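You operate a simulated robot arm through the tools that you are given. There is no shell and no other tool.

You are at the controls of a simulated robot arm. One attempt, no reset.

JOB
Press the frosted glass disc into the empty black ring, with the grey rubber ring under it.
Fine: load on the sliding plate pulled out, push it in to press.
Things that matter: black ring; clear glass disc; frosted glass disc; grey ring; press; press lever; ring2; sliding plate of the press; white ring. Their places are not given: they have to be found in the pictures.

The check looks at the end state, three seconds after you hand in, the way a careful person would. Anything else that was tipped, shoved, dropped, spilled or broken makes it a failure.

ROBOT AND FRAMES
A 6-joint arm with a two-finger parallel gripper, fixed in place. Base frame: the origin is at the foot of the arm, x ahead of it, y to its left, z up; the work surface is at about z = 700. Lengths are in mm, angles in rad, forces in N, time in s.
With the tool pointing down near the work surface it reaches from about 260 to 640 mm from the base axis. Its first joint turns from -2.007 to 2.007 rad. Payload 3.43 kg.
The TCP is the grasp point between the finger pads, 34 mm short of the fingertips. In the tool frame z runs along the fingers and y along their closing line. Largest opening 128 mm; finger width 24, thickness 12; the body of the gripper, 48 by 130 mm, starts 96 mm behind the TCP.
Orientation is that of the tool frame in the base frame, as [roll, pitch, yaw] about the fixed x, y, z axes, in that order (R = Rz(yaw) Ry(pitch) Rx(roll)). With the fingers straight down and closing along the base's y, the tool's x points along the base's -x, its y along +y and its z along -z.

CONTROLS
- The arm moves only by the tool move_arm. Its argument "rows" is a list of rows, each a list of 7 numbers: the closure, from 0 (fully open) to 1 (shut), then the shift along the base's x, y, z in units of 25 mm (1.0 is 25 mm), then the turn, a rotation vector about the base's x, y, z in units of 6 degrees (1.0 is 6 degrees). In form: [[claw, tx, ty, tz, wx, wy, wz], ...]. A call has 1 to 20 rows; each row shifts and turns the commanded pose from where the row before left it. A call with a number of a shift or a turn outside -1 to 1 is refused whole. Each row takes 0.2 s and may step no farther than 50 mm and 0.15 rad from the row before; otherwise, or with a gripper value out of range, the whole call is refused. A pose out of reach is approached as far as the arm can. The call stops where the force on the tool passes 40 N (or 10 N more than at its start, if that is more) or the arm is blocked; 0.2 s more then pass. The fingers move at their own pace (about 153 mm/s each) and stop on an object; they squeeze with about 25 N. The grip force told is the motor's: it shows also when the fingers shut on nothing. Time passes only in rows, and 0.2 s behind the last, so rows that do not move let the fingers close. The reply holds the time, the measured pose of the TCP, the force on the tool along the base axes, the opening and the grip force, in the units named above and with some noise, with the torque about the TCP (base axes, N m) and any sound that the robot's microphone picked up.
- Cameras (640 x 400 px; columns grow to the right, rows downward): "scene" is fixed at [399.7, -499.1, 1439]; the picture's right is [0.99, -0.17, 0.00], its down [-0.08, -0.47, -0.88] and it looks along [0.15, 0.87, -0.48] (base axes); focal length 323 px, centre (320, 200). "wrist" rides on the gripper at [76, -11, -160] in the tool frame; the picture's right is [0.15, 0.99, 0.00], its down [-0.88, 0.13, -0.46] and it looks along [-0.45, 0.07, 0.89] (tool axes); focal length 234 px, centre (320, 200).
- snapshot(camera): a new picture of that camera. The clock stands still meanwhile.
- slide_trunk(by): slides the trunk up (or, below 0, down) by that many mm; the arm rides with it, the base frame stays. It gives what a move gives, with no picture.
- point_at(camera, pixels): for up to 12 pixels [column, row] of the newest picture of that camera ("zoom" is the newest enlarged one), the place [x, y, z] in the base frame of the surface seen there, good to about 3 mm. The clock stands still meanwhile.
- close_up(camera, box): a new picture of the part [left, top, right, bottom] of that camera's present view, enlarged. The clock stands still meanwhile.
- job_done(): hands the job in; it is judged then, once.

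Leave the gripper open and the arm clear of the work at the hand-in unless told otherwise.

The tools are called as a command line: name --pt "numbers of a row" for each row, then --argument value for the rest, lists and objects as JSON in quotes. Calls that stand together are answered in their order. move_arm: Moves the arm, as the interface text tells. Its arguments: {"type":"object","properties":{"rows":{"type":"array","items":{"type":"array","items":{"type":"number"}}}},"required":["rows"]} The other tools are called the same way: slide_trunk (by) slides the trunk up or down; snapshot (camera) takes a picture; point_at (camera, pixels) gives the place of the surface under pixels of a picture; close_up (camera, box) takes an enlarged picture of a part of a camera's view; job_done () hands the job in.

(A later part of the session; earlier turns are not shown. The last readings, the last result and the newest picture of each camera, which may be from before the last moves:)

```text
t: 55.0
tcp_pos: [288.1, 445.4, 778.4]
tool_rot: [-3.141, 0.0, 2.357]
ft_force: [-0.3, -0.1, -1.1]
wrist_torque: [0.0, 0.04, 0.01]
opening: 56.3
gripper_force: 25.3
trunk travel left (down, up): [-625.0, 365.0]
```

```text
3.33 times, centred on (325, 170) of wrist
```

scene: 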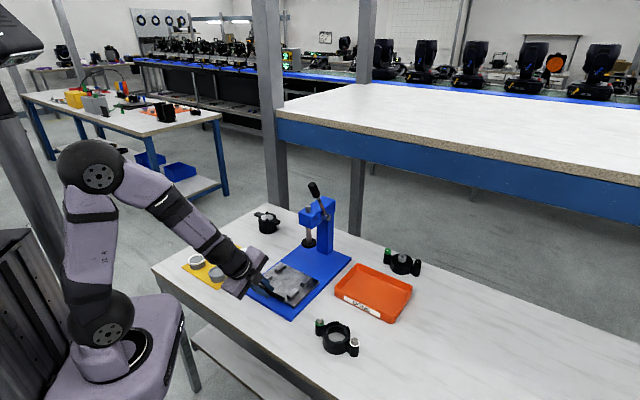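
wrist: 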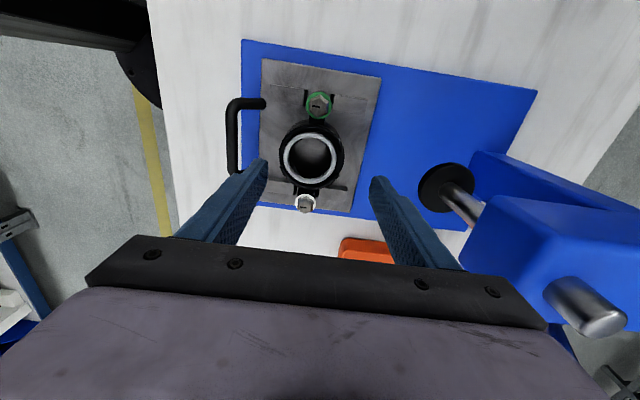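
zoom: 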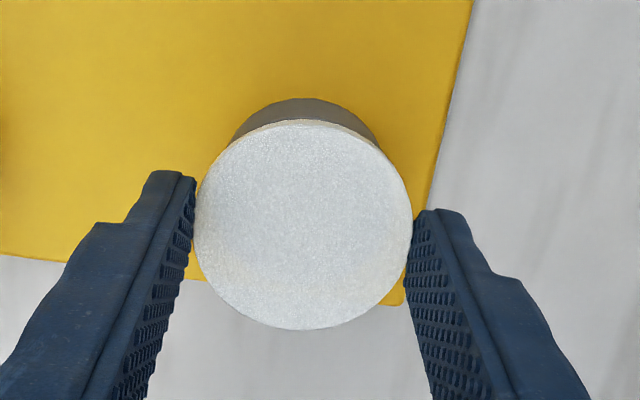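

The disc is level in the fingertips. I carry it over the black ring and stop ~20 mm above.

move_arm --pt "0.7 0 0 0.8 0 0 0" --pt "0.7 0 0 0.8 0 0 0" --pt "0.7 0 0 0.8 0 0 0" --pt "0.7 0 0 0.8 0 0 0" --pt "0.7 0.652 -0.8475 0 0 0 0" --pt "0.7 0.652 -0.8475 0 0 0 0" --pt "0.7 0.652 -0.8475 0 0 0 0" --pt "0.7 0.652 -0.8475 0 0 0 0" --pt "0.7 0.652 -0.8475 0 0 0 0" --pt "0.7 0.652 -0.8475 0 0 0 0" --pt "0.7 0.652 -0.8475 0 0 0 0" --pt "0.7 0.652 -0.8475 0 0 0 0" --pt "0.7 0 0 -0.8 0 0 0" --pt "0.7 0 0 -0.8 0 0 0" --pt "0.7 0 0 0 0 0 0"

move_arm --pt "0.7 0 0 0 0 0 0"

move_arm --pt "0.7 0 0 0 0 0 0"

close_up --camera "wrist" --box '[230, 90, 420, 250]'

close_up --camera "scene" --box '[270, 240, 320, 295]'

```text
t: 58.2
tcp_pos: [421.1, 276.0, 819.7]
tool_rot: [-3.141, 0.0, 2.355]
ft_force: [0.2, -0.4, -0.8]
wrist_torque: [-0.01, -0.02, -0.02]
opening: 56.4
gripper_force: 25.1
trunk travel left (down, up): [-625.0, 365.0]
```

```text
t: 58.6
tcp_pos: [420.0, 277.2, 817.7]
tool_rot: [3.14, -0.001, 2.357]
ft_force: [-0.1, 0.1, -0.1]
wrist_torque: [-0.03, -0.03, -0.02]
opening: 56.2
gripper_force: 25.4
trunk travel left (down, up): [-625.0, 365.0]
```

```text
t: 59.0
tcp_pos: [419.1, 277.8, 819.6]
tool_rot: [3.141, -0.001, 2.357]
ft_force: [-0.2, -0.9, 0.2]
wrist_torque: [-0.01, 0.02, 0.0]
opening: 56.2
gripper_force: 24.5
trunk travel left (down, up): [-625.0, 365.0]
```

```text
2.50 times, centred on (325, 170) of wrist
```

zoom: 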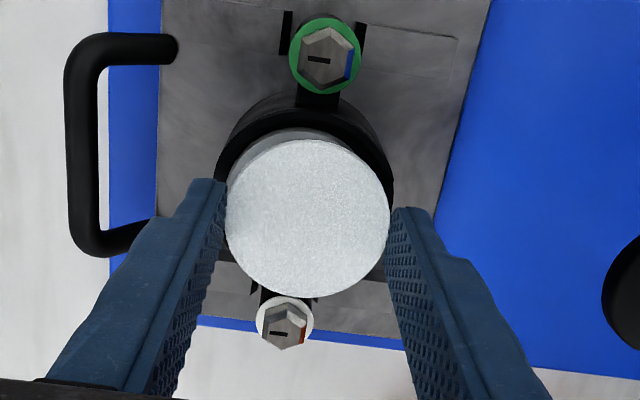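

```text
7.27 times, centred on (295, 268) of scene
```

zoom: 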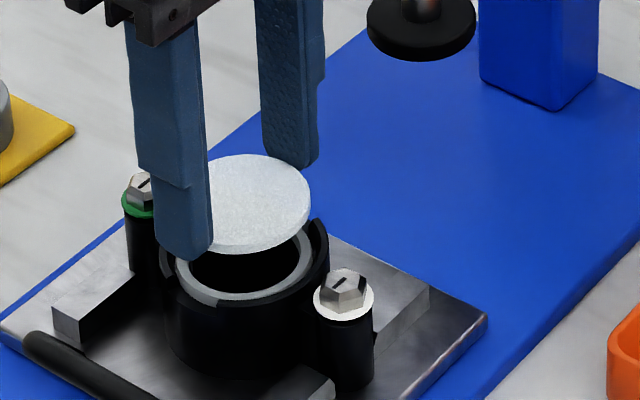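

I need about -1.4 mm along the slide axis. I correct and descend to just above the rim.

move_arm --pt "0.7 -0.034 -0.045 0 0 0 0" --pt "0.7 0 0 -0.3 0 0 0" --pt "0.7 0 0 -0.28 0 0 0" --pt "0.7 0 0 0 0 0 0"

move_arm --pt "0.7 0 0 0 0 0 0"

close_up --camera "wrist" --box '[275, 110, 365, 230]'

close_up --camera "scene" --box '[273, 250, 313, 290]'

```text
t: 60.0
tcp_pos: [417.5, 275.6, 804.3]
tool_rot: [3.141, 0.002, 2.356]
ft_force: [0.5, 0.9, -0.3]
wrist_torque: [-0.03, -0.02, 0.0]
opening: 56.3
gripper_force: 25.5
trunk travel left (down, up): [-625.0, 365.0]
```

```text
t: 60.4
tcp_pos: [419.1, 276.2, 804.2]
tool_rot: [-3.141, 0.0, 2.358]
ft_force: [-0.3, 0.9, -0.9]
wrist_torque: [0.02, 0.02, -0.04]
opening: 56.3
gripper_force: 24.8
trunk travel left (down, up): [-625.0, 365.0]
```

```text
3.33 times, centred on (320, 170) of wrist
```

zoom: 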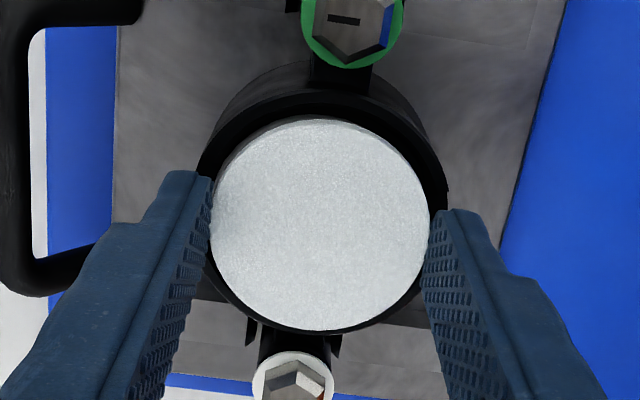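

```text
10.00 times, centred on (293, 270) of scene
```

zoom: 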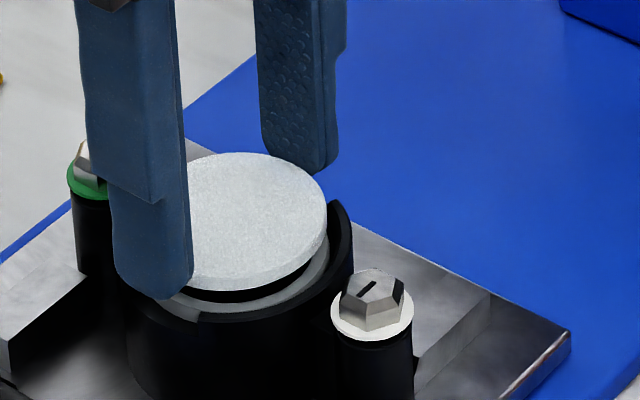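

Matches the position where the fingers entered the gaps before. I lower in small steps.

move_arm --pt "0.7 0 0 -0.08 0 0 0" --pt "0.7 0 0 -0.08 0 0 0" --pt "0.7 0 0 -0.04 0 0 0" --pt "0.7 0 0 0 0 0 0"

close_up --camera "wrist" --box '[275, 110, 365, 230]'

close_up --camera "scene" --box '[273, 250, 313, 290]'

```text
t: 61.4
tcp_pos: [418.1, 274.7, 798.7]
tool_rot: [-3.141, 0.0, 2.356]
ft_force: [0.0, -0.4, -0.1]
wrist_torque: [0.02, -0.01, -0.04]
opening: 56.3
gripper_force: 25.2
trunk travel left (down, up): [-625.0, 365.0]
```

```text
3.33 times, centred on (320, 170) of wrist
```

zoom: 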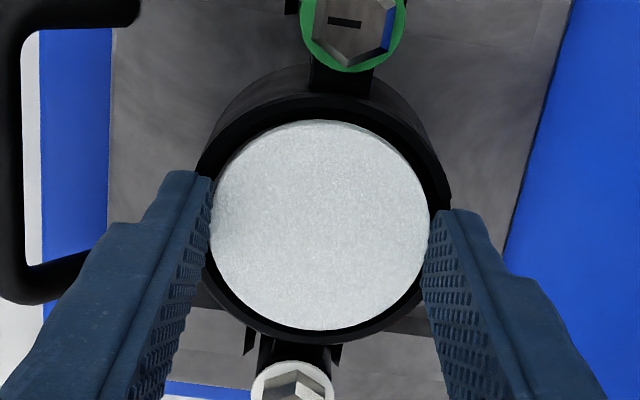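

```text
10.00 times, centred on (293, 270) of scene
```

zoom: 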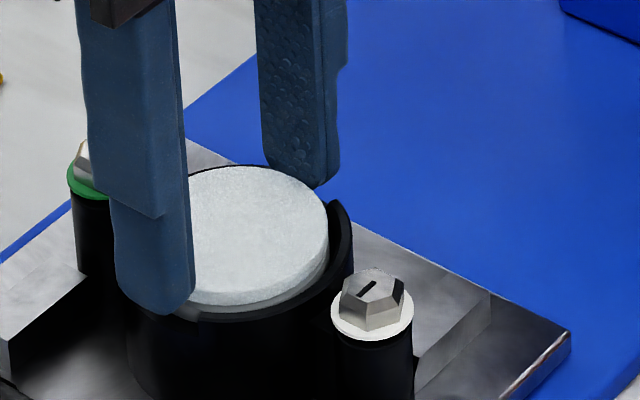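

No contact yet; disc looks concentric with the rim. I lower another 1.5 mm.

move_arm --pt "0.7 0 0 -0.03 0 0 0" --pt "0.7 0 0 -0.03 0 0 0" --pt "0.7 0 0 0 0 0 0"

close_up --camera "scene" --box '[273, 250, 313, 290]'

```text
t: 62.2
tcp_pos: [419.8, 275.8, 799.1]
tool_rot: [3.141, 0.002, 2.355]
ft_force: [2.7, -1.0, 6.3]
wrist_torque: [-0.05, -0.09, -0.01]
opening: 56.5
gripper_force: 25.1
trunk travel left (down, up): [-625.0, 365.0]
```

```text
10.00 times, centred on (293, 270) of scene
```

zoom: 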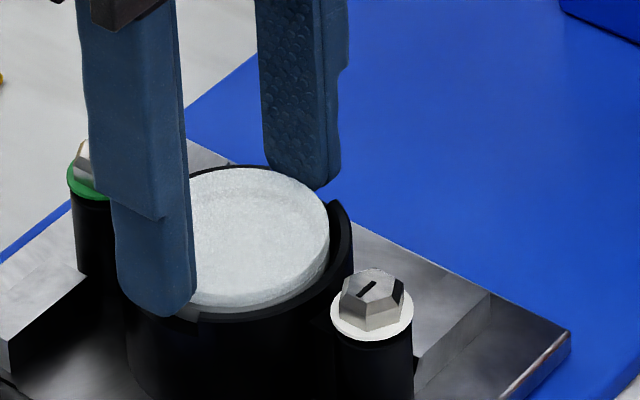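

Light symmetric contact (6 N) pushing +u; as before I raise 1 mm, shift ~0.7 mm +u and lower again.

move_arm --pt "0.7 0 0 0.06 0 0 0" --pt "0.7 0.02 -0.02 0 0 0 0" --pt "0.7 0 0 -0.04 0 0 0" --pt "0.7 0 0 -0.04 0 0 0" --pt "0.7 0 0 0 0 0 0"

close_up --camera "wrist" --box '[275, 110, 365, 230]'

close_up --camera "scene" --box '[273, 250, 313, 290]'

```text
t: 63.4
tcp_pos: [418.9, 274.2, 796.8]
tool_rot: [3.141, 0.001, 2.356]
ft_force: [0.9, -1.2, 8.5]
wrist_torque: [-0.1, -0.01, 0.01]
opening: 56.5
gripper_force: 25.5
trunk travel left (down, up): [-625.0, 365.0]
```

```text
3.33 times, centred on (320, 170) of wrist
```

zoom: 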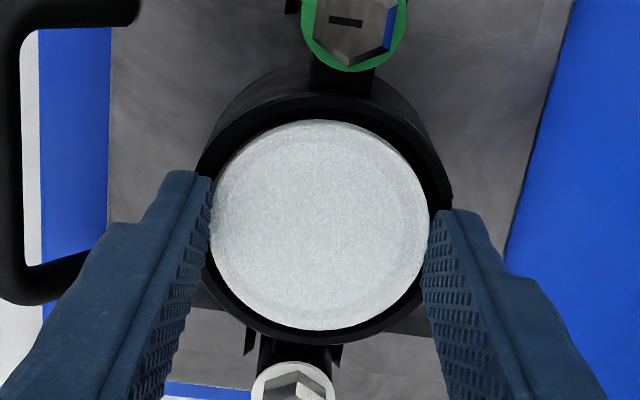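

```text
10.00 times, centred on (293, 270) of scene
```

zoom: 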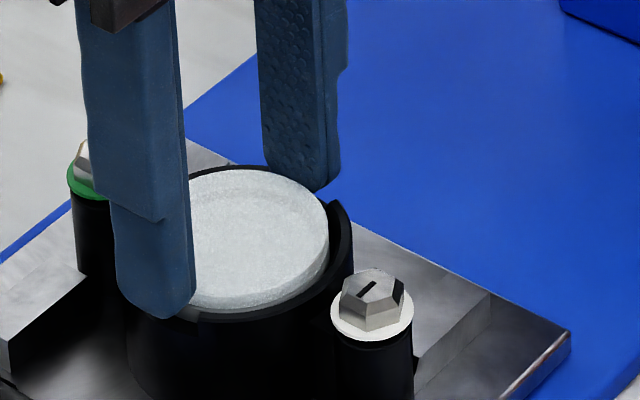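

The disc sits on the grey ring (8.5 N, z 796.8), concentric. I ease up 0.5 mm and open slowly.

move_arm --pt "0.7 0 0 0.02 0 0 0" --pt "0.54 0 0 0 0 0 0" --pt "0.5 0 0 0 0 0 0" --pt "0.45 0 0 0.0 0 0 0" --pt "0.4 0 0 0.2 0 0 0" --pt "0.3 0 0 0.6 0 0 0" --pt "0.3 0 0 0.8 0 0 0" --pt "0.3 0 0 0.8 0 0 0"

close_up --camera "wrist" --box '[265, 80, 375, 225]'

close_up --camera "scene" --box '[273, 250, 313, 290]'

```text
t: 65.2
tcp_pos: [418.6, 274.6, 857.1]
tool_rot: [3.141, -0.002, 2.355]
ft_force: [-0.4, -0.3, 0.5]
wrist_torque: [-0.04, 0.0, -0.01]
opening: 89.5
gripper_force: 0.0
trunk travel left (down, up): [-625.0, 365.0]
```

```text
2.76 times, centred on (320, 152) of wrist
```

zoom: 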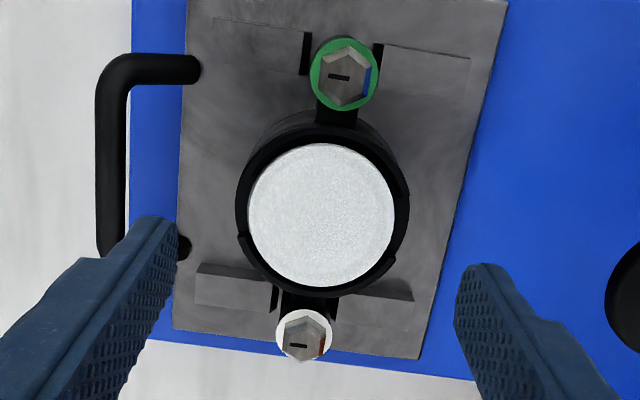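

```text
10.00 times, centred on (293, 270) of scene
```

zoom: 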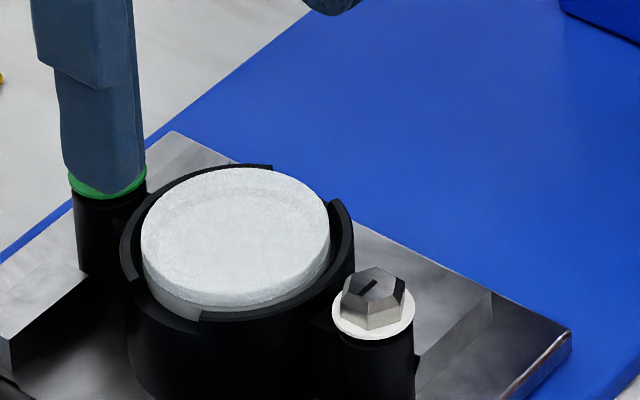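

The disc lies concentric on the grey ring. Next I retreat, tilt the tool 30° again, and approach the handle at its new place.

move_arm --pt "0.5 -0.4 -0.387 -0.04 0.3536 -0.3536 0" --pt "0.6 -0.4 -0.387 -0.04 0.3536 -0.3536 0" --pt "0.7 -0.4 -0.387 -0.04 0.3536 -0.3536 0" --pt "0.7 -0.4 -0.387 -0.04 0.3536 -0.3536 0" --pt "0.7 -0.4 -0.387 -0.04 0.3536 -0.3536 0" --pt "0.7 -0.4 -0.387 -0.04 0.3536 -0.3536 0" --pt "0.7 -0.4 -0.387 -0.04 0.3536 -0.3536 0" --pt "0.7 -0.4 -0.387 -0.04 0.3536 -0.3536 0" --pt "0.7 -0.4 -0.387 -0.04 0.3536 -0.3536 0" --pt "0.7 -0.4 -0.387 -0.04 0.3536 -0.3536 0" --pt "0.7 0 0 0 0 0 0"

snapshot --camera "wrist"

close_up --camera "scene" --box '[240, 220, 340, 320]'

```text
t: 67.6
tcp_pos: [323.6, 181.4, 857.0]
tool_rot: [2.621, 0.001, 2.357]
ft_force: [0.2, 0.0, 0.7]
wrist_torque: [-0.01, -0.04, -0.01]
opening: 38.6
gripper_force: 0.0
out of reach, approached as far as the arm can: row 10
trunk travel left (down, up): [-625.0, 365.0]
```

```text
taken
```

wrist: 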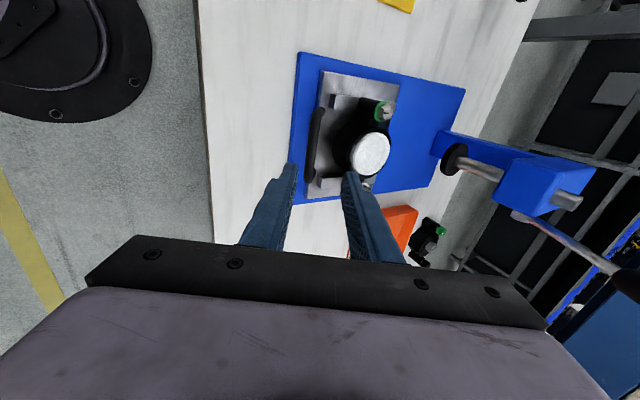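

```text
4.00 times, centred on (290, 270) of scene
```

zoom: 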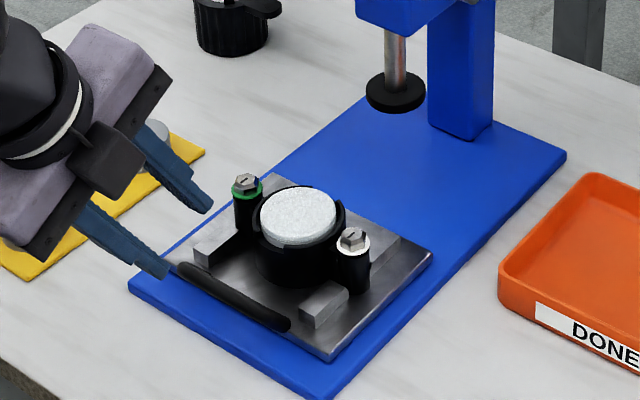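

I check the handle's present location before gripping.

point_at --camera "zoom" --pixels '[[190, 268], [235, 295], [275, 318], [210, 280], [255, 306]]'

move_arm --pt "0.7 0.148 0.163 -0.586 0 0 0" --pt "0.7 0.148 0.163 -0.586 0 0 0" --pt "0.7 0.148 0.163 -0.586 0 0 0" --pt "0.7 0.148 0.163 -0.586 0 0 0" --pt "0.7 0 0 0 0 0 0"

close_up --camera "wrist" --box '[220, 30, 440, 250]'

close_up --camera "scene" --box '[240, 220, 340, 320]'

```text
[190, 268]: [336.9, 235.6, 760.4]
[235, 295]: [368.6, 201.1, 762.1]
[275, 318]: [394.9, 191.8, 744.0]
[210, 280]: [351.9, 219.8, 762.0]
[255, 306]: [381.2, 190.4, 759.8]
```

```text
t: 68.8
tcp_pos: [345.7, 201.4, 801.7]
tool_rot: [2.621, 0.0, 2.357]
ft_force: [0.3, -0.1, -0.6]
wrist_torque: [0.01, -0.02, -0.01]
opening: 38.6
gripper_force: 0.1
out of reach, approached as far as the arm can: row 1
trunk travel left (down, up): [-625.0, 365.0]
```

```text
1.82 times, centred on (330, 140) of wrist
```

zoom: 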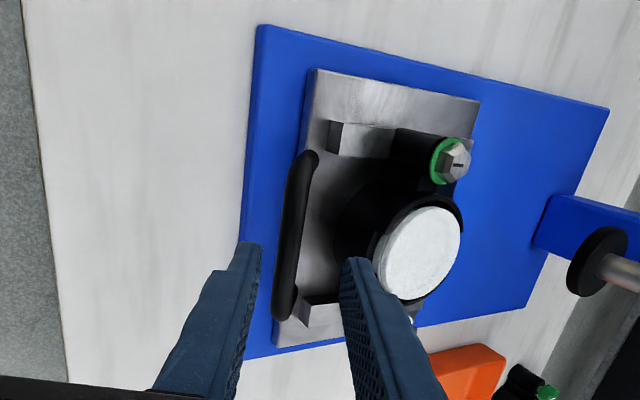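

```text
4.00 times, centred on (290, 270) of scene
```

zoom: 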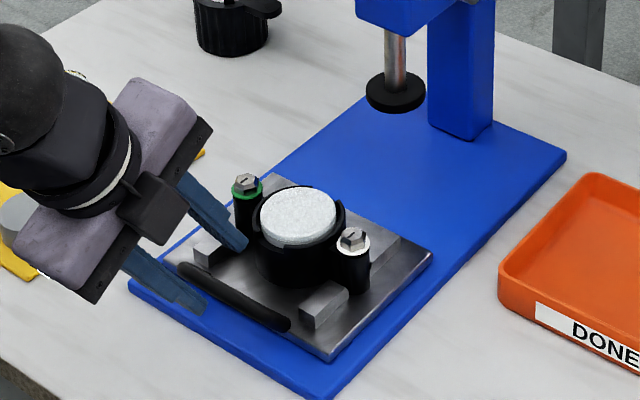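

Fingers straddle the bar. I lower onto it and close.

move_arm --pt "0.7 0.114 0.142 -0.654 0 0 0" --pt "0.7 0.114 0.142 -0.654 0 0 0" --pt "0.8 0 0 0 0 0 0" --pt "0.9 0 0 0 0 0 0" --pt "1.0 0 0 0 0 0 0" --pt "1.0 0 0 0 0 0 0"

close_up --camera "scene" --box '[240, 220, 340, 320]'

```text
t: 70.2
tcp_pos: [351.8, 208.8, 768.7]
tool_rot: [2.618, 0.0, 2.355]
ft_force: [3.6, 2.8, 2.7]
wrist_torque: [0.04, -0.09, 0.14]
opening: 11.4
gripper_force: 45.1
out of reach, approached as far as the arm can: row 1
trunk travel left (down, up): [-625.0, 365.0]
```

```text
4.00 times, centred on (290, 270) of scene
```

zoom: 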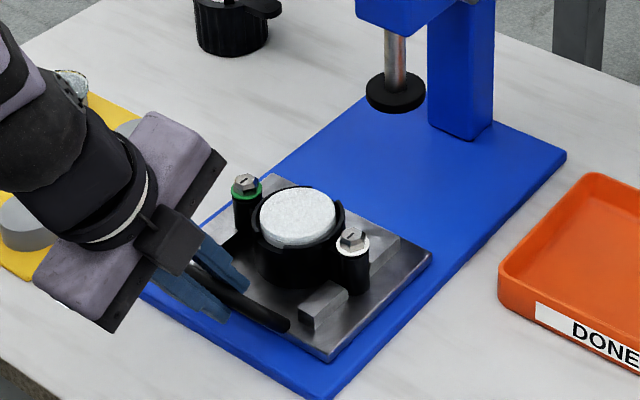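

Handle gripped. I push the plate in, starting gently, 100 mm first.

move_arm --pt "1.0 0.1 0.1 0 0 0 0" --pt "1.0 0.2 0.2 0 0 0 0" --pt "1.0 0.25 0.25 0 0 0 0" --pt "1.0 0.25 0.25 0 0 0 0" --pt "1.0 0.25 0.25 0 0 0 0" --pt "1.0 0.25 0.25 0 0 0 0" --pt "1.0 0.25 0.25 0 0 0 0" --pt "1.0 0.25 0.25 0 0 0 0" --pt "1.0 0.25 0.25 0 0 0 0" --pt "1.0 0.25 0.25 0 0 0 0" --pt "1.0 0.25 0.25 0 0 0 0" --pt "1.0 0.2 0.2 0 0 0 0" --pt "1.0 0.1 0.1 0 0 0 0"

close_up --camera "scene" --box '[240, 190, 360, 310]'

```text
t: 73.0
tcp_pos: [422.1, 278.9, 768.3]
tool_rot: [2.618, -0.001, 2.356]
ft_force: [2.3, -4.9, 3.1]
wrist_torque: [-0.69, -0.67, -0.4]
opening: 11.3
gripper_force: 44.7
trunk travel left (down, up): [-625.0, 365.0]
```

```text
3.33 times, centred on (300, 250) of scene
```

zoom: 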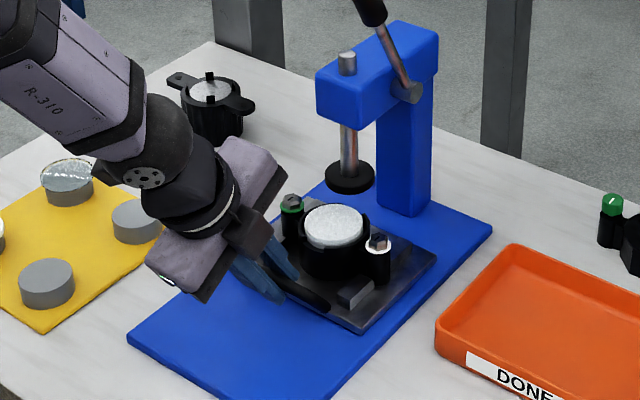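

The disc stays put. I push the remaining ~31 mm until the stop.

move_arm --pt "1.0 0.14 0.14 0 0 0 0" --pt "1.0 0.2 0.2 0 0 0 0" --pt "1.0 0.2 0.2 0 0 0 0" --pt "1.0 0.14 0.14 0 0 0 0" --pt "1.0 0.1 0.1 0 0 0 0" --pt "1.0 0.06 0.06 0 0 0 0" --pt "1.0 0.04 0.04 0 0 0 0"

close_up --camera "scene" --box '[270, 210, 340, 290]'

```text
t: 74.6
tcp_pos: [444.0, 301.5, 768.6]
tool_rot: [2.618, 0.0, 2.356]
ft_force: [2.7, -2.3, 1.4]
wrist_torque: [0.01, -0.02, 0.17]
opening: 11.2
gripper_force: 44.6
trunk travel left (down, up): [-625.0, 365.0]
```

```text
5.00 times, centred on (305, 250) of scene
```

zoom: 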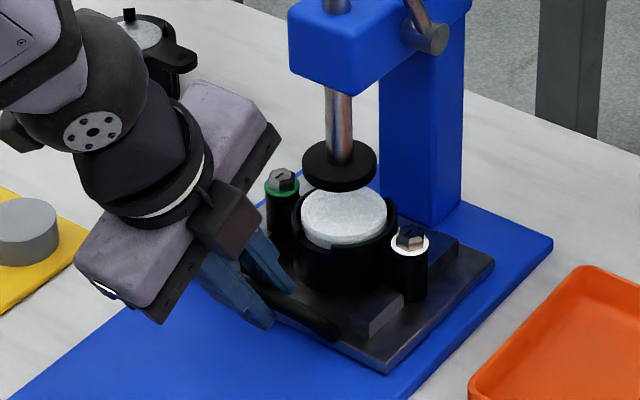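

No stop felt yet. I nudge a few mm further, watching force.

move_arm --pt "1.0 0.06 0.06 0 0 0 0" --pt "1.0 0.06 0.06 0 0 0 0" --pt "1.0 0 0 0 0 0 0"

```text
t: 75.4
tcp_pos: [443.9, 301.4, 768.6]
tool_rot: [2.621, -0.001, 2.355]
ft_force: [-11.6, -21.6, 5.1]
wrist_torque: [-0.84, -0.47, -0.29]
opening: 11.4
gripper_force: 45.0
trunk travel left (down, up): [-625.0, 365.0]
```

It's at the stop (≈24 N, no motion). I relax the command, open and back off.

move_arm --pt "1.0 -0.1 -0.1 0 0 0 0" --pt "0.8 0 0 0 0 0 0" --pt "0.7 0 0 0 0 0 0" --pt "0.7 -0.28 -0.28 0.69 0 0 0" --pt "0.7 -0.28 -0.28 0.69 0 0 0" --pt "0.7 -0.28 -0.28 0.69 0 0 0" --pt "0.7 -0.28 -0.28 0.69 0 0 0" --pt "0.7 -0.28 -0.28 0.69 0 0 0"

snapshot --camera "wrist"

close_up --camera "scene" --box '[270, 175, 350, 290]'

close_up --camera "scene" --box '[290, 225, 335, 275]'

```text
t: 77.2
tcp_pos: [409.3, 265.6, 855.1]
tool_rot: [2.619, 0.0, 2.356]
ft_force: [0.6, -0.1, -0.1]
wrist_torque: [0.01, 0.0, 0.02]
opening: 38.6
gripper_force: 0.0
trunk travel left (down, up): [-625.0, 365.0]
```

```text
taken
```

wrist: 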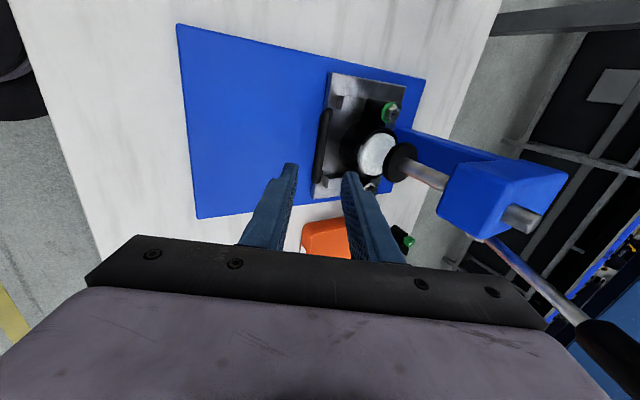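

```text
3.48 times, centred on (310, 232) of scene
```

zoom: 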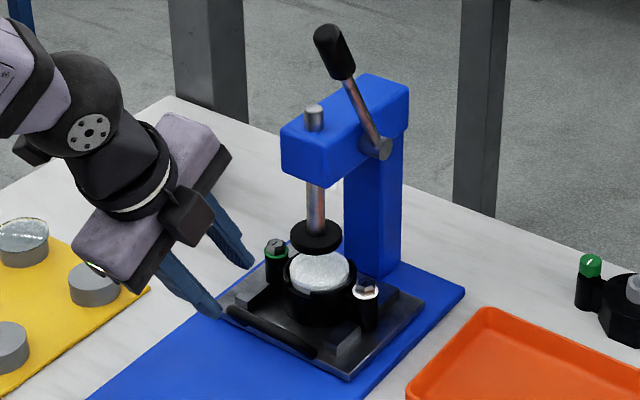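

```text
8.00 times, centred on (312, 250) of scene
```

zoom: 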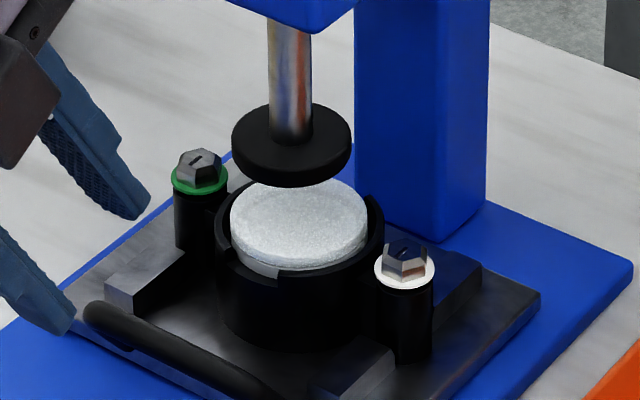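

I measure the plunger versus the disc to verify they line up.

point_at --camera "zoom" --pixels '[[291, 175], [291, 160], [240, 155], [342, 155], [291, 140], [260, 165], [320, 165], [270, 120], [310, 120], [291, 100], [291, 40], [250, 125]]'

point_at --camera "zoom" --pixels '[[298, 222], [235, 220], [362, 220], [298, 250], [298, 195], [270, 235], [330, 235], [400, 262], [200, 163], [405, 262], [270, 205], [330, 210]]'

close_up --camera "wrist" --box '[320, 60, 480, 220]'

```text
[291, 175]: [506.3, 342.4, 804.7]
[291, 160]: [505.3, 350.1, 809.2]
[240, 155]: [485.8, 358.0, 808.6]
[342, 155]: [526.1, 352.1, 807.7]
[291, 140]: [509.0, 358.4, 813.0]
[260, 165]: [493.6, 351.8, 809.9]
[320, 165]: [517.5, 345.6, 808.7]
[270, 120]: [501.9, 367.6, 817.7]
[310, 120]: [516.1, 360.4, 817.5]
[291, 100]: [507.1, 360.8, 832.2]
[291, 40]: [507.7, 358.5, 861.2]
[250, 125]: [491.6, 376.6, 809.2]
```

```text
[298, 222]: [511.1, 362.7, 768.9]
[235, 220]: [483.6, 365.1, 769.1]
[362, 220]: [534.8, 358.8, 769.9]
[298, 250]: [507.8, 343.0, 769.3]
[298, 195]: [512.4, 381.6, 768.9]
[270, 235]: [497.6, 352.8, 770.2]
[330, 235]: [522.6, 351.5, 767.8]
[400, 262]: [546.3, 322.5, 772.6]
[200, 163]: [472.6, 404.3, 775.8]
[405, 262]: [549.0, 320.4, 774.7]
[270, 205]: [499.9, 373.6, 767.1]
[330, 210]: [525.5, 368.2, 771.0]
```

```text
2.50 times, centred on (400, 140) of wrist
```

zoom: 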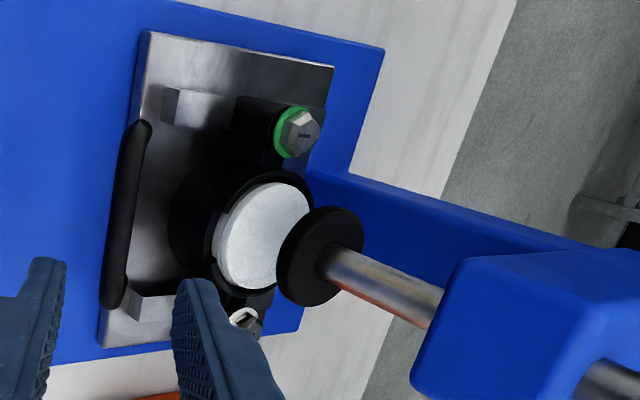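

Plunger and disc are aligned within ~2 mm. Now I measure the lever: knob, rod, pivot.

close_up --camera "scene" --box '[295, 175, 345, 235]'

point_at --camera "zoom" --pixels '[[290, 60], [270, 30], [310, 90], [330, 130], [350, 170], [370, 210], [380, 230], [395, 235], [200, 200], [240, 250], [330, 130], [420, 130]]'

```text
6.67 times, centred on (320, 205) of scene
```

zoom: 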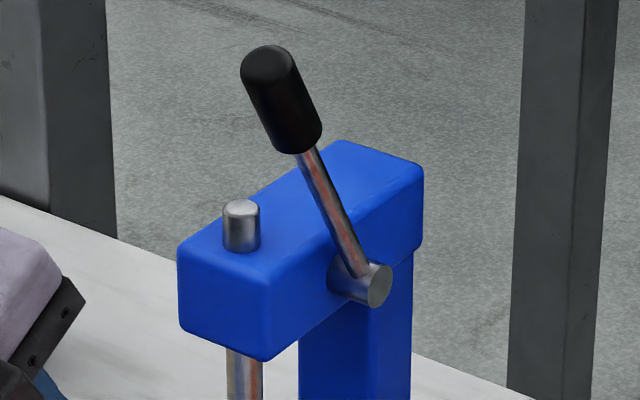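

```text
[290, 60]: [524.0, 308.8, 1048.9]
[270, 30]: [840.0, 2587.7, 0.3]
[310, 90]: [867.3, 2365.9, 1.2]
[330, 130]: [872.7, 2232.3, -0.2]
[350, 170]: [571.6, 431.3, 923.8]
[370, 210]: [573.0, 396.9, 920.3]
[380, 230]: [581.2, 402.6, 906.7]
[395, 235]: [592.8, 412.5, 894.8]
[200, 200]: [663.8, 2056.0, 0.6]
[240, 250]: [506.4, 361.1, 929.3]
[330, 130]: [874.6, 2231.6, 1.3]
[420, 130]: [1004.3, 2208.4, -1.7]
```

point_at --camera "zoom" --pixels '[[265, 55], [270, 85], [280, 110], [295, 140], [315, 130], [322, 185], [340, 225], [355, 260], [378, 288], [350, 290], [260, 90], [268, 62]]'

point_at --camera "zoom" --pixels '[[182, 255], [265, 285], [265, 350], [180, 320], [310, 250], [310, 320], [420, 170], [240, 210], [330, 150], [420, 240], [290, 300], [230, 220]]'

```text
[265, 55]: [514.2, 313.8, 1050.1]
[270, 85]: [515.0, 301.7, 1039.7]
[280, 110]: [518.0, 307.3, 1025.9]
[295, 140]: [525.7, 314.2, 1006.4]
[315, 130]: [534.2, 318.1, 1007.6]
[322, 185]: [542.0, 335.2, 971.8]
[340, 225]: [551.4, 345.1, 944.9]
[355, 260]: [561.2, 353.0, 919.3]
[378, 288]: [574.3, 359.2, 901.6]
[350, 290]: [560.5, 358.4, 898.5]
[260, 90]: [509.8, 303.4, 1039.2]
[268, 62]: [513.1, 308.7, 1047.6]
```

```text
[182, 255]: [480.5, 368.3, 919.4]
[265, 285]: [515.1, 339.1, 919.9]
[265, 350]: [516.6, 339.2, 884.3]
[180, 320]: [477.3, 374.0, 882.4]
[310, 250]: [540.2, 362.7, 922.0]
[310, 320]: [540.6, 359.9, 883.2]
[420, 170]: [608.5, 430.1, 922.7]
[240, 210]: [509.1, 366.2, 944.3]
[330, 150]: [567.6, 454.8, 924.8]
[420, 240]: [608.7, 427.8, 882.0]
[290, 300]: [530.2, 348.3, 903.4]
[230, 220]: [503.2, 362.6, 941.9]
```

Head front is at about v=602 (v along the slide), z 883–921; the lever lies in the plane u≈147, pivot near z 902, knob centre near (521,315,1030). I'll grip the knob with fingers closing along the pivot axis and follow its arc. First raise the trunk 200 mm for reach.

slide_trunk --by 200

move_arm --pt "0.7 0 0 0.2 -0.707 0.707 0" --pt "0.7 0 0 0.4 -0.707 0.707 0" --pt "0.7 0 0 0.6 -0.707 0.707 0" --pt "0.7 0 0 0.6 -0.707 0.707 0" --pt "0.7 0 0 0.6 -0.707 0.707 0" --pt "0.6 0 0 0 0 0 1" --pt "0.6 0 0 0 0 0 1" --pt "0.6 0 0 0 0 0 1" --pt "0.6 0 0 0 0 0 1" --pt "0.6 0 0 0 0 0 1" --pt "0.6 0 0 0 0 0 1" --pt "0.6 0 0 0 0 0 1" --pt "0.6 0 0 0 0 0 1" --pt "0.6 0 0 0 0 0 1" --pt "0.6 0 0 0 0 0 1" --pt "0.6 0 0 0 0 0 1" --pt "0.6 0 0 0 0 0 1" --pt "0.6 0 0 0 0 0 1" --pt "0.6 0 0 0 0 0 1" --pt "0.6 0 0 0 0 0 1"

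snapshot --camera "wrist"

snapshot --camera "scene"

```text
t: 79.3
tcp_pos: [408.3, 267.0, 1054.1]
tool_rot: [2.616, 0.001, 2.356]
ft_force: [-0.5, -0.3, -0.2]
wrist_torque: [-0.02, 0.0, -0.01]
opening: 38.4
gripper_force: 0.0
trunk travel left (down, up): [-825.0, 165.0]
```

```text
t: 83.5
tcp_pos: [409.1, 265.5, 1114.0]
tool_rot: [3.141, 0.0, -2.352]
ft_force: [0.5, -0.5, 0.1]
wrist_torque: [-0.03, 0.02, 0.01]
opening: 51.3
gripper_force: 0.0
trunk travel left (down, up): [-825.0, 165.0]
```

```text
taken
```

wrist: 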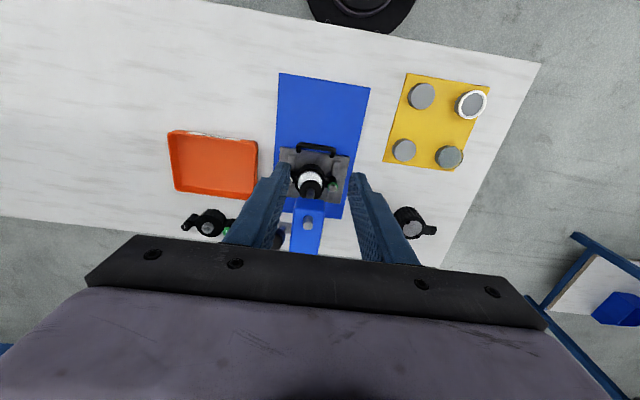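

```text
taken
```

scene: 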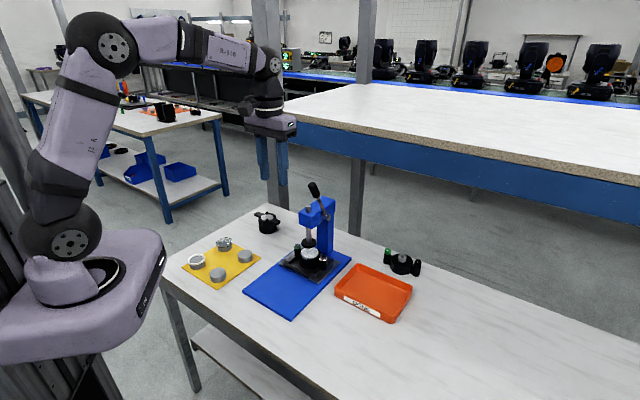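

The tool is vertical with fingers closing along u. I shift to in front of the knob plane at safe height and look.

move_arm --pt "0.5 0.742 0.106 0 0 0 0" --pt "0.5 0.742 0.106 0 0 0 0" --pt "0.5 0.742 0.106 0 0 0 0" --pt "0.5 0.742 0.106 0 0 0 0" --pt "0.5 0 0 0 0 0 0"

snapshot --camera "wrist"

close_up --camera "scene" --box '[260, 100, 380, 250]'

```text
t: 84.7
tcp_pos: [482.5, 278.1, 1113.7]
tool_rot: [-3.141, 0.0, -2.355]
ft_force: [0.3, -0.1, -0.5]
wrist_torque: [-0.01, 0.0, 0.01]
opening: 64.0
gripper_force: 0.1
trunk travel left (down, up): [-825.0, 165.0]
```

```text
taken
```

wrist: 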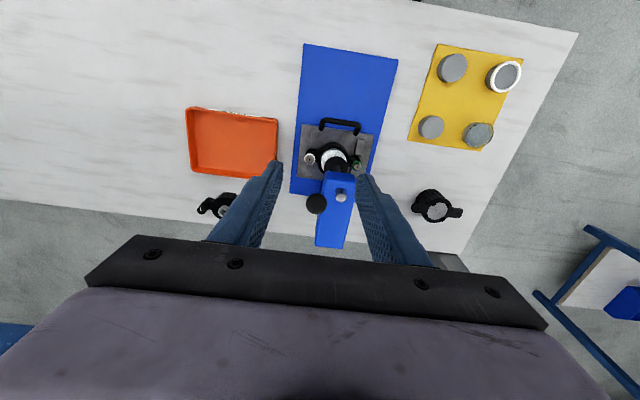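

```text
2.67 times, centred on (320, 175) of scene
```

zoom: 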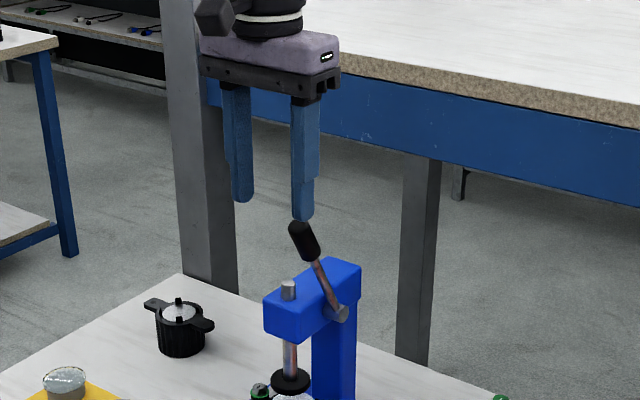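

The knob shows at wrist (316,203) between the fingers. I measure it.

point_at --camera "wrist" --pixels '[[316, 203], [312, 200], [320, 205], [316, 198], [316, 208], [308, 203], [324, 203]]'

close_up --camera "wrist" --box '[270, 140, 390, 260]'

```text
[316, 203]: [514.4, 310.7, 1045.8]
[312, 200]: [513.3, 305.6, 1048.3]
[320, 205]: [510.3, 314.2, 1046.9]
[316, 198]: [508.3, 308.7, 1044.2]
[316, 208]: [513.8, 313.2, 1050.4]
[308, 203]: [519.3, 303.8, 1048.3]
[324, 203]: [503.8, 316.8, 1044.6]
```

```text
3.33 times, centred on (330, 200) of wrist
```

zoom: 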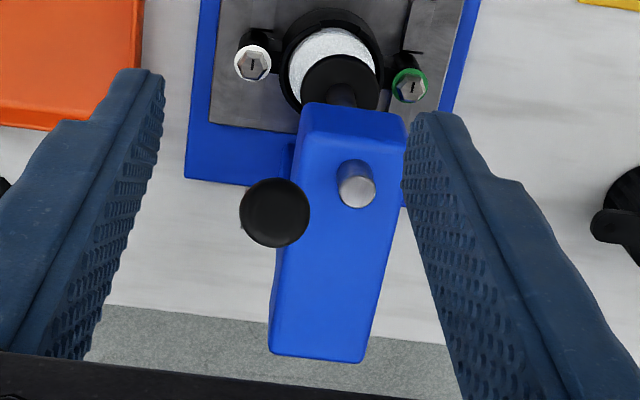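

Knob axis at u≈142.7, top at (512.5,310.5,1047). I go over it and descend with fingers either side.

move_arm --pt "0.5 0.684 0.736 0 0 0 0" --pt "0.5 0.684 0.736 0 0 0 0" --pt "0.5 0 0 -0.7 0 0 0" --pt "0.5 0 0 -0.7 0 0 0" --pt "0.5 0 0 -0.7 0 0 0" --pt "0.5 0 0 -0.8 0 0 0" --pt "0.5 0 0 0 0 0 0"

close_up --camera "wrist" --box '[230, 100, 410, 280]'

close_up --camera "scene" --box '[270, 130, 370, 240]'

```text
t: 86.3
tcp_pos: [517.6, 313.9, 1041.2]
tool_rot: [3.141, -0.001, -2.355]
ft_force: [-0.1, 0.5, 0.2]
wrist_torque: [0.01, 0.01, 0.01]
opening: 63.9
gripper_force: 0.0
trunk travel left (down, up): [-825.0, 165.0]
```

```text
2.22 times, centred on (320, 190) of wrist
```

zoom: 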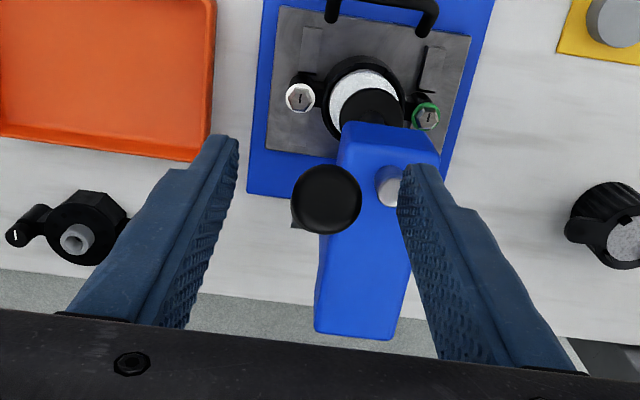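

```text
3.64 times, centred on (320, 185) of scene
```

zoom: 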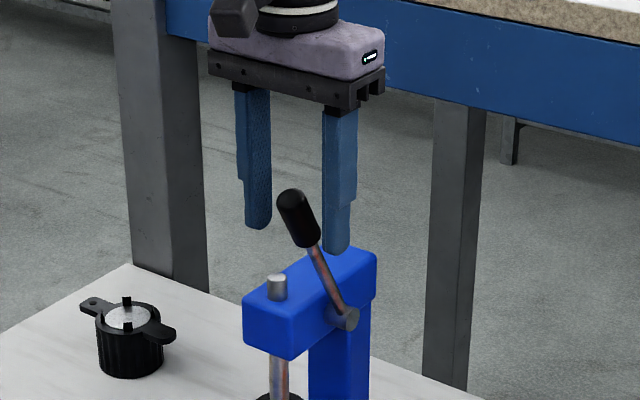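

The knob is centred between the fingers; I close on it.

move_arm --pt "0.7 0 0 0 0 0 0" --pt "0.9 0 0 0 0 0 0" --pt "0.9 0 0 0 0 0 0" --pt "0.9 0 0 0 0 0 0"

close_up --camera "wrist" --box '[230, 100, 410, 280]'

close_up --camera "scene" --box '[270, 130, 370, 240]'

```text
t: 87.3
tcp_pos: [517.0, 315.3, 1042.8]
tool_rot: [3.14, -0.001, -2.355]
ft_force: [-4.7, 6.1, -1.9]
wrist_torque: [0.26, 0.13, 0.23]
opening: 23.3
gripper_force: 44.8
trunk travel left (down, up): [-825.0, 165.0]
```

```text
2.22 times, centred on (320, 190) of wrist
```

zoom: 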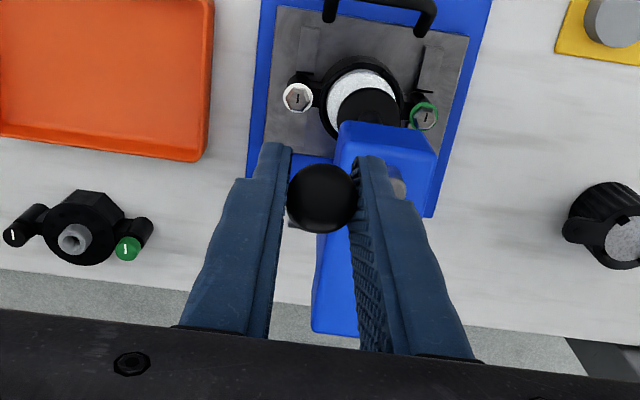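

```text
3.64 times, centred on (320, 185) of scene
```

zoom: 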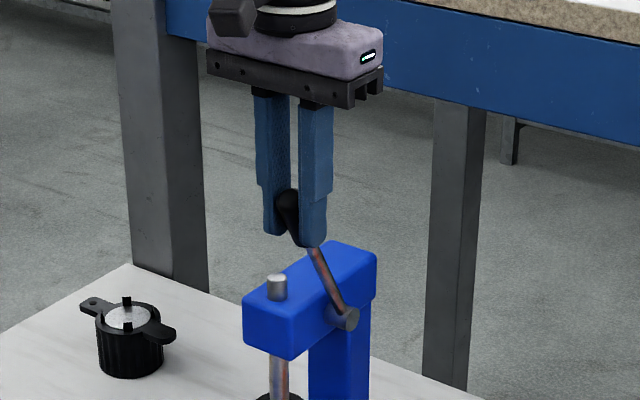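

Knob gripped. I follow the arc (pivot ≈ v 658, z 902, radius ≈156) for the first 20°.

move_arm --pt "1.0 -0.269 -0.269 -0.208 0 0 0" --pt "1.0 -0.26 -0.26 -0.232 0 0 0" --pt "1.0 -0.246 -0.246 -0.26 0 0 0" --pt "1.0 -0.235 -0.235 -0.284 0 0 0" --pt "1.0 -0.221 -0.221 -0.304 0 0 0"

close_up --camera "scene" --box '[260, 140, 370, 280]'

```text
t: 88.5
tcp_pos: [487.4, 286.0, 1010.1]
tool_rot: [-3.14, 0.004, -2.357]
ft_force: [0.7, 14.8, 4.6]
wrist_torque: [1.27, -0.9, 0.11]
opening: 23.0
gripper_force: 45.1
trunk travel left (down, up): [-825.0, 165.0]
```

```text
2.86 times, centred on (315, 210) of scene
```

zoom: 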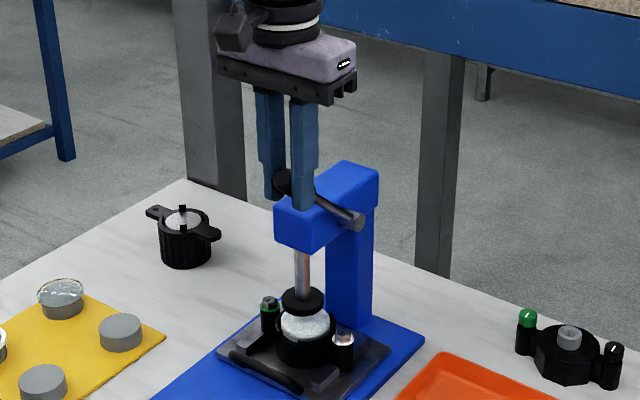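

The lever follows and the plunger descends. I check the plunger height.

close_up --camera "scene" --box '[285, 190, 345, 280]'

point_at --camera "zoom" --pixels '[[290, 275], [280, 265], [310, 265], [290, 255], [390, 145], [345, 115], [310, 100], [270, 85]]'

```text
4.44 times, centred on (315, 235) of scene
```

zoom: 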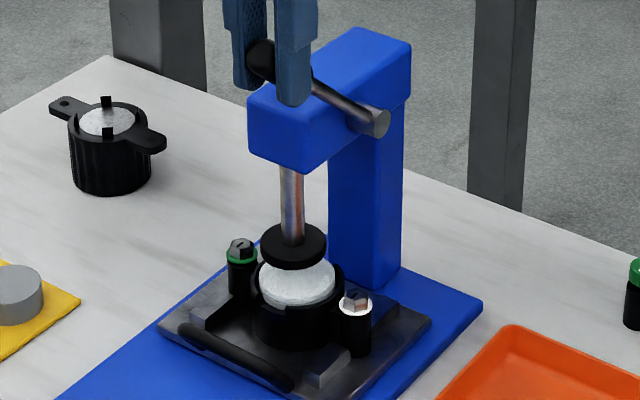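

```text
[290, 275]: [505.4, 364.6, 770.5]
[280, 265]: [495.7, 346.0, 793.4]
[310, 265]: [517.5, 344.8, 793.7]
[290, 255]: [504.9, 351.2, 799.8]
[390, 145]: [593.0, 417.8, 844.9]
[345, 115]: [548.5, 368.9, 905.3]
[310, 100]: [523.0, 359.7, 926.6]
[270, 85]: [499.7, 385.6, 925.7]
```

Plunger dropped ~11 mm in 20°. I continue the arc another 24°.

move_arm --pt "1.0 -0.204 -0.204 -0.324 0 0 0" --pt "1.0 -0.187 -0.187 -0.348 0 0 0" --pt "1.0 -0.17 -0.17 -0.36 0 0 0" --pt "1.0 -0.153 -0.153 -0.38 0 0 0" --pt "1.0 -0.133 -0.133 -0.392 0 0 0" --pt "1.0 -0.113 -0.113 -0.408 0 0 0"

close_up --camera "scene" --box '[270, 170, 350, 290]'

close_up --camera "scene" --box '[285, 235, 330, 275]'

```text
t: 89.9
tcp_pos: [463.3, 261.1, 953.7]
tool_rot: [-3.14, 0.004, -2.359]
ft_force: [0.8, 13.9, 7.1]
wrist_torque: [1.14, -0.87, 0.12]
opening: 23.0
gripper_force: 44.8
trunk travel left (down, up): [-825.0, 165.0]
```

```text
3.33 times, centred on (310, 230) of scene
```

zoom: 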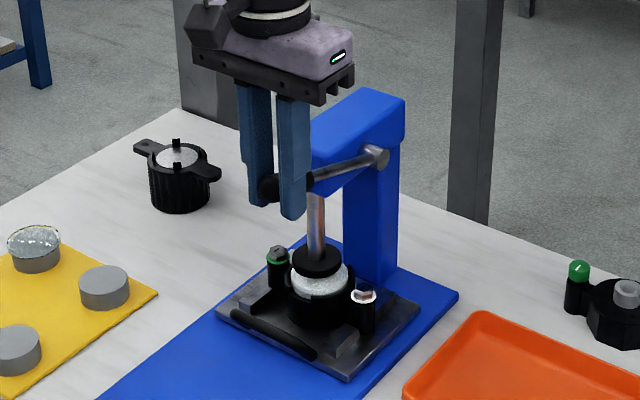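

```text
10.00 times, centred on (308, 255) of scene
```

zoom: 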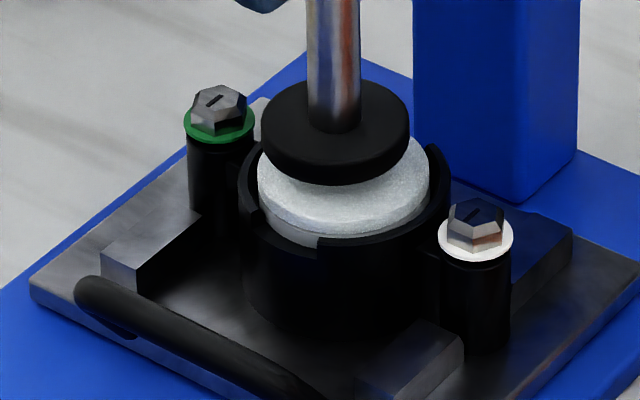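

Lever is nearly horizontal, plunger about 11 mm above the disc. I continue in small steps.

move_arm --pt "1.0 -0.09 -0.09 -0.412 0 0 0" --pt "1.0 -0.074 -0.074 -0.424 0 0 0" --pt "1.0 -0.051 -0.051 -0.432 0 0 0" --pt "1.0 0 0 0 0 0 0"

close_up --camera "scene" --box '[285, 235, 330, 275]'

```text
t: 90.9
tcp_pos: [458.1, 255.5, 922.1]
tool_rot: [-3.141, 0.002, -2.358]
ft_force: [0.2, 15.0, 9.1]
wrist_torque: [1.08, -0.91, 0.15]
opening: 22.8
gripper_force: 45.0
trunk travel left (down, up): [-825.0, 165.0]
```

```text
10.00 times, centred on (308, 255) of scene
```

zoom: 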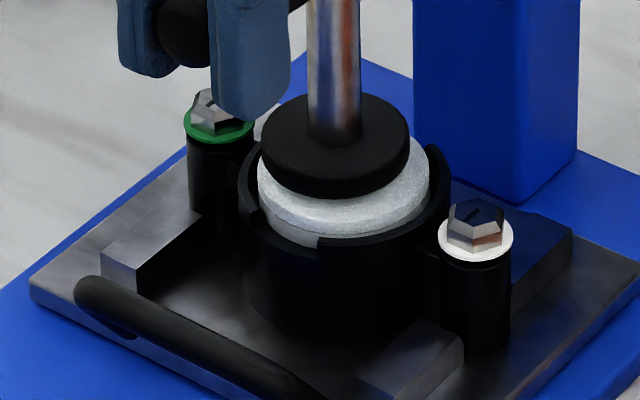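

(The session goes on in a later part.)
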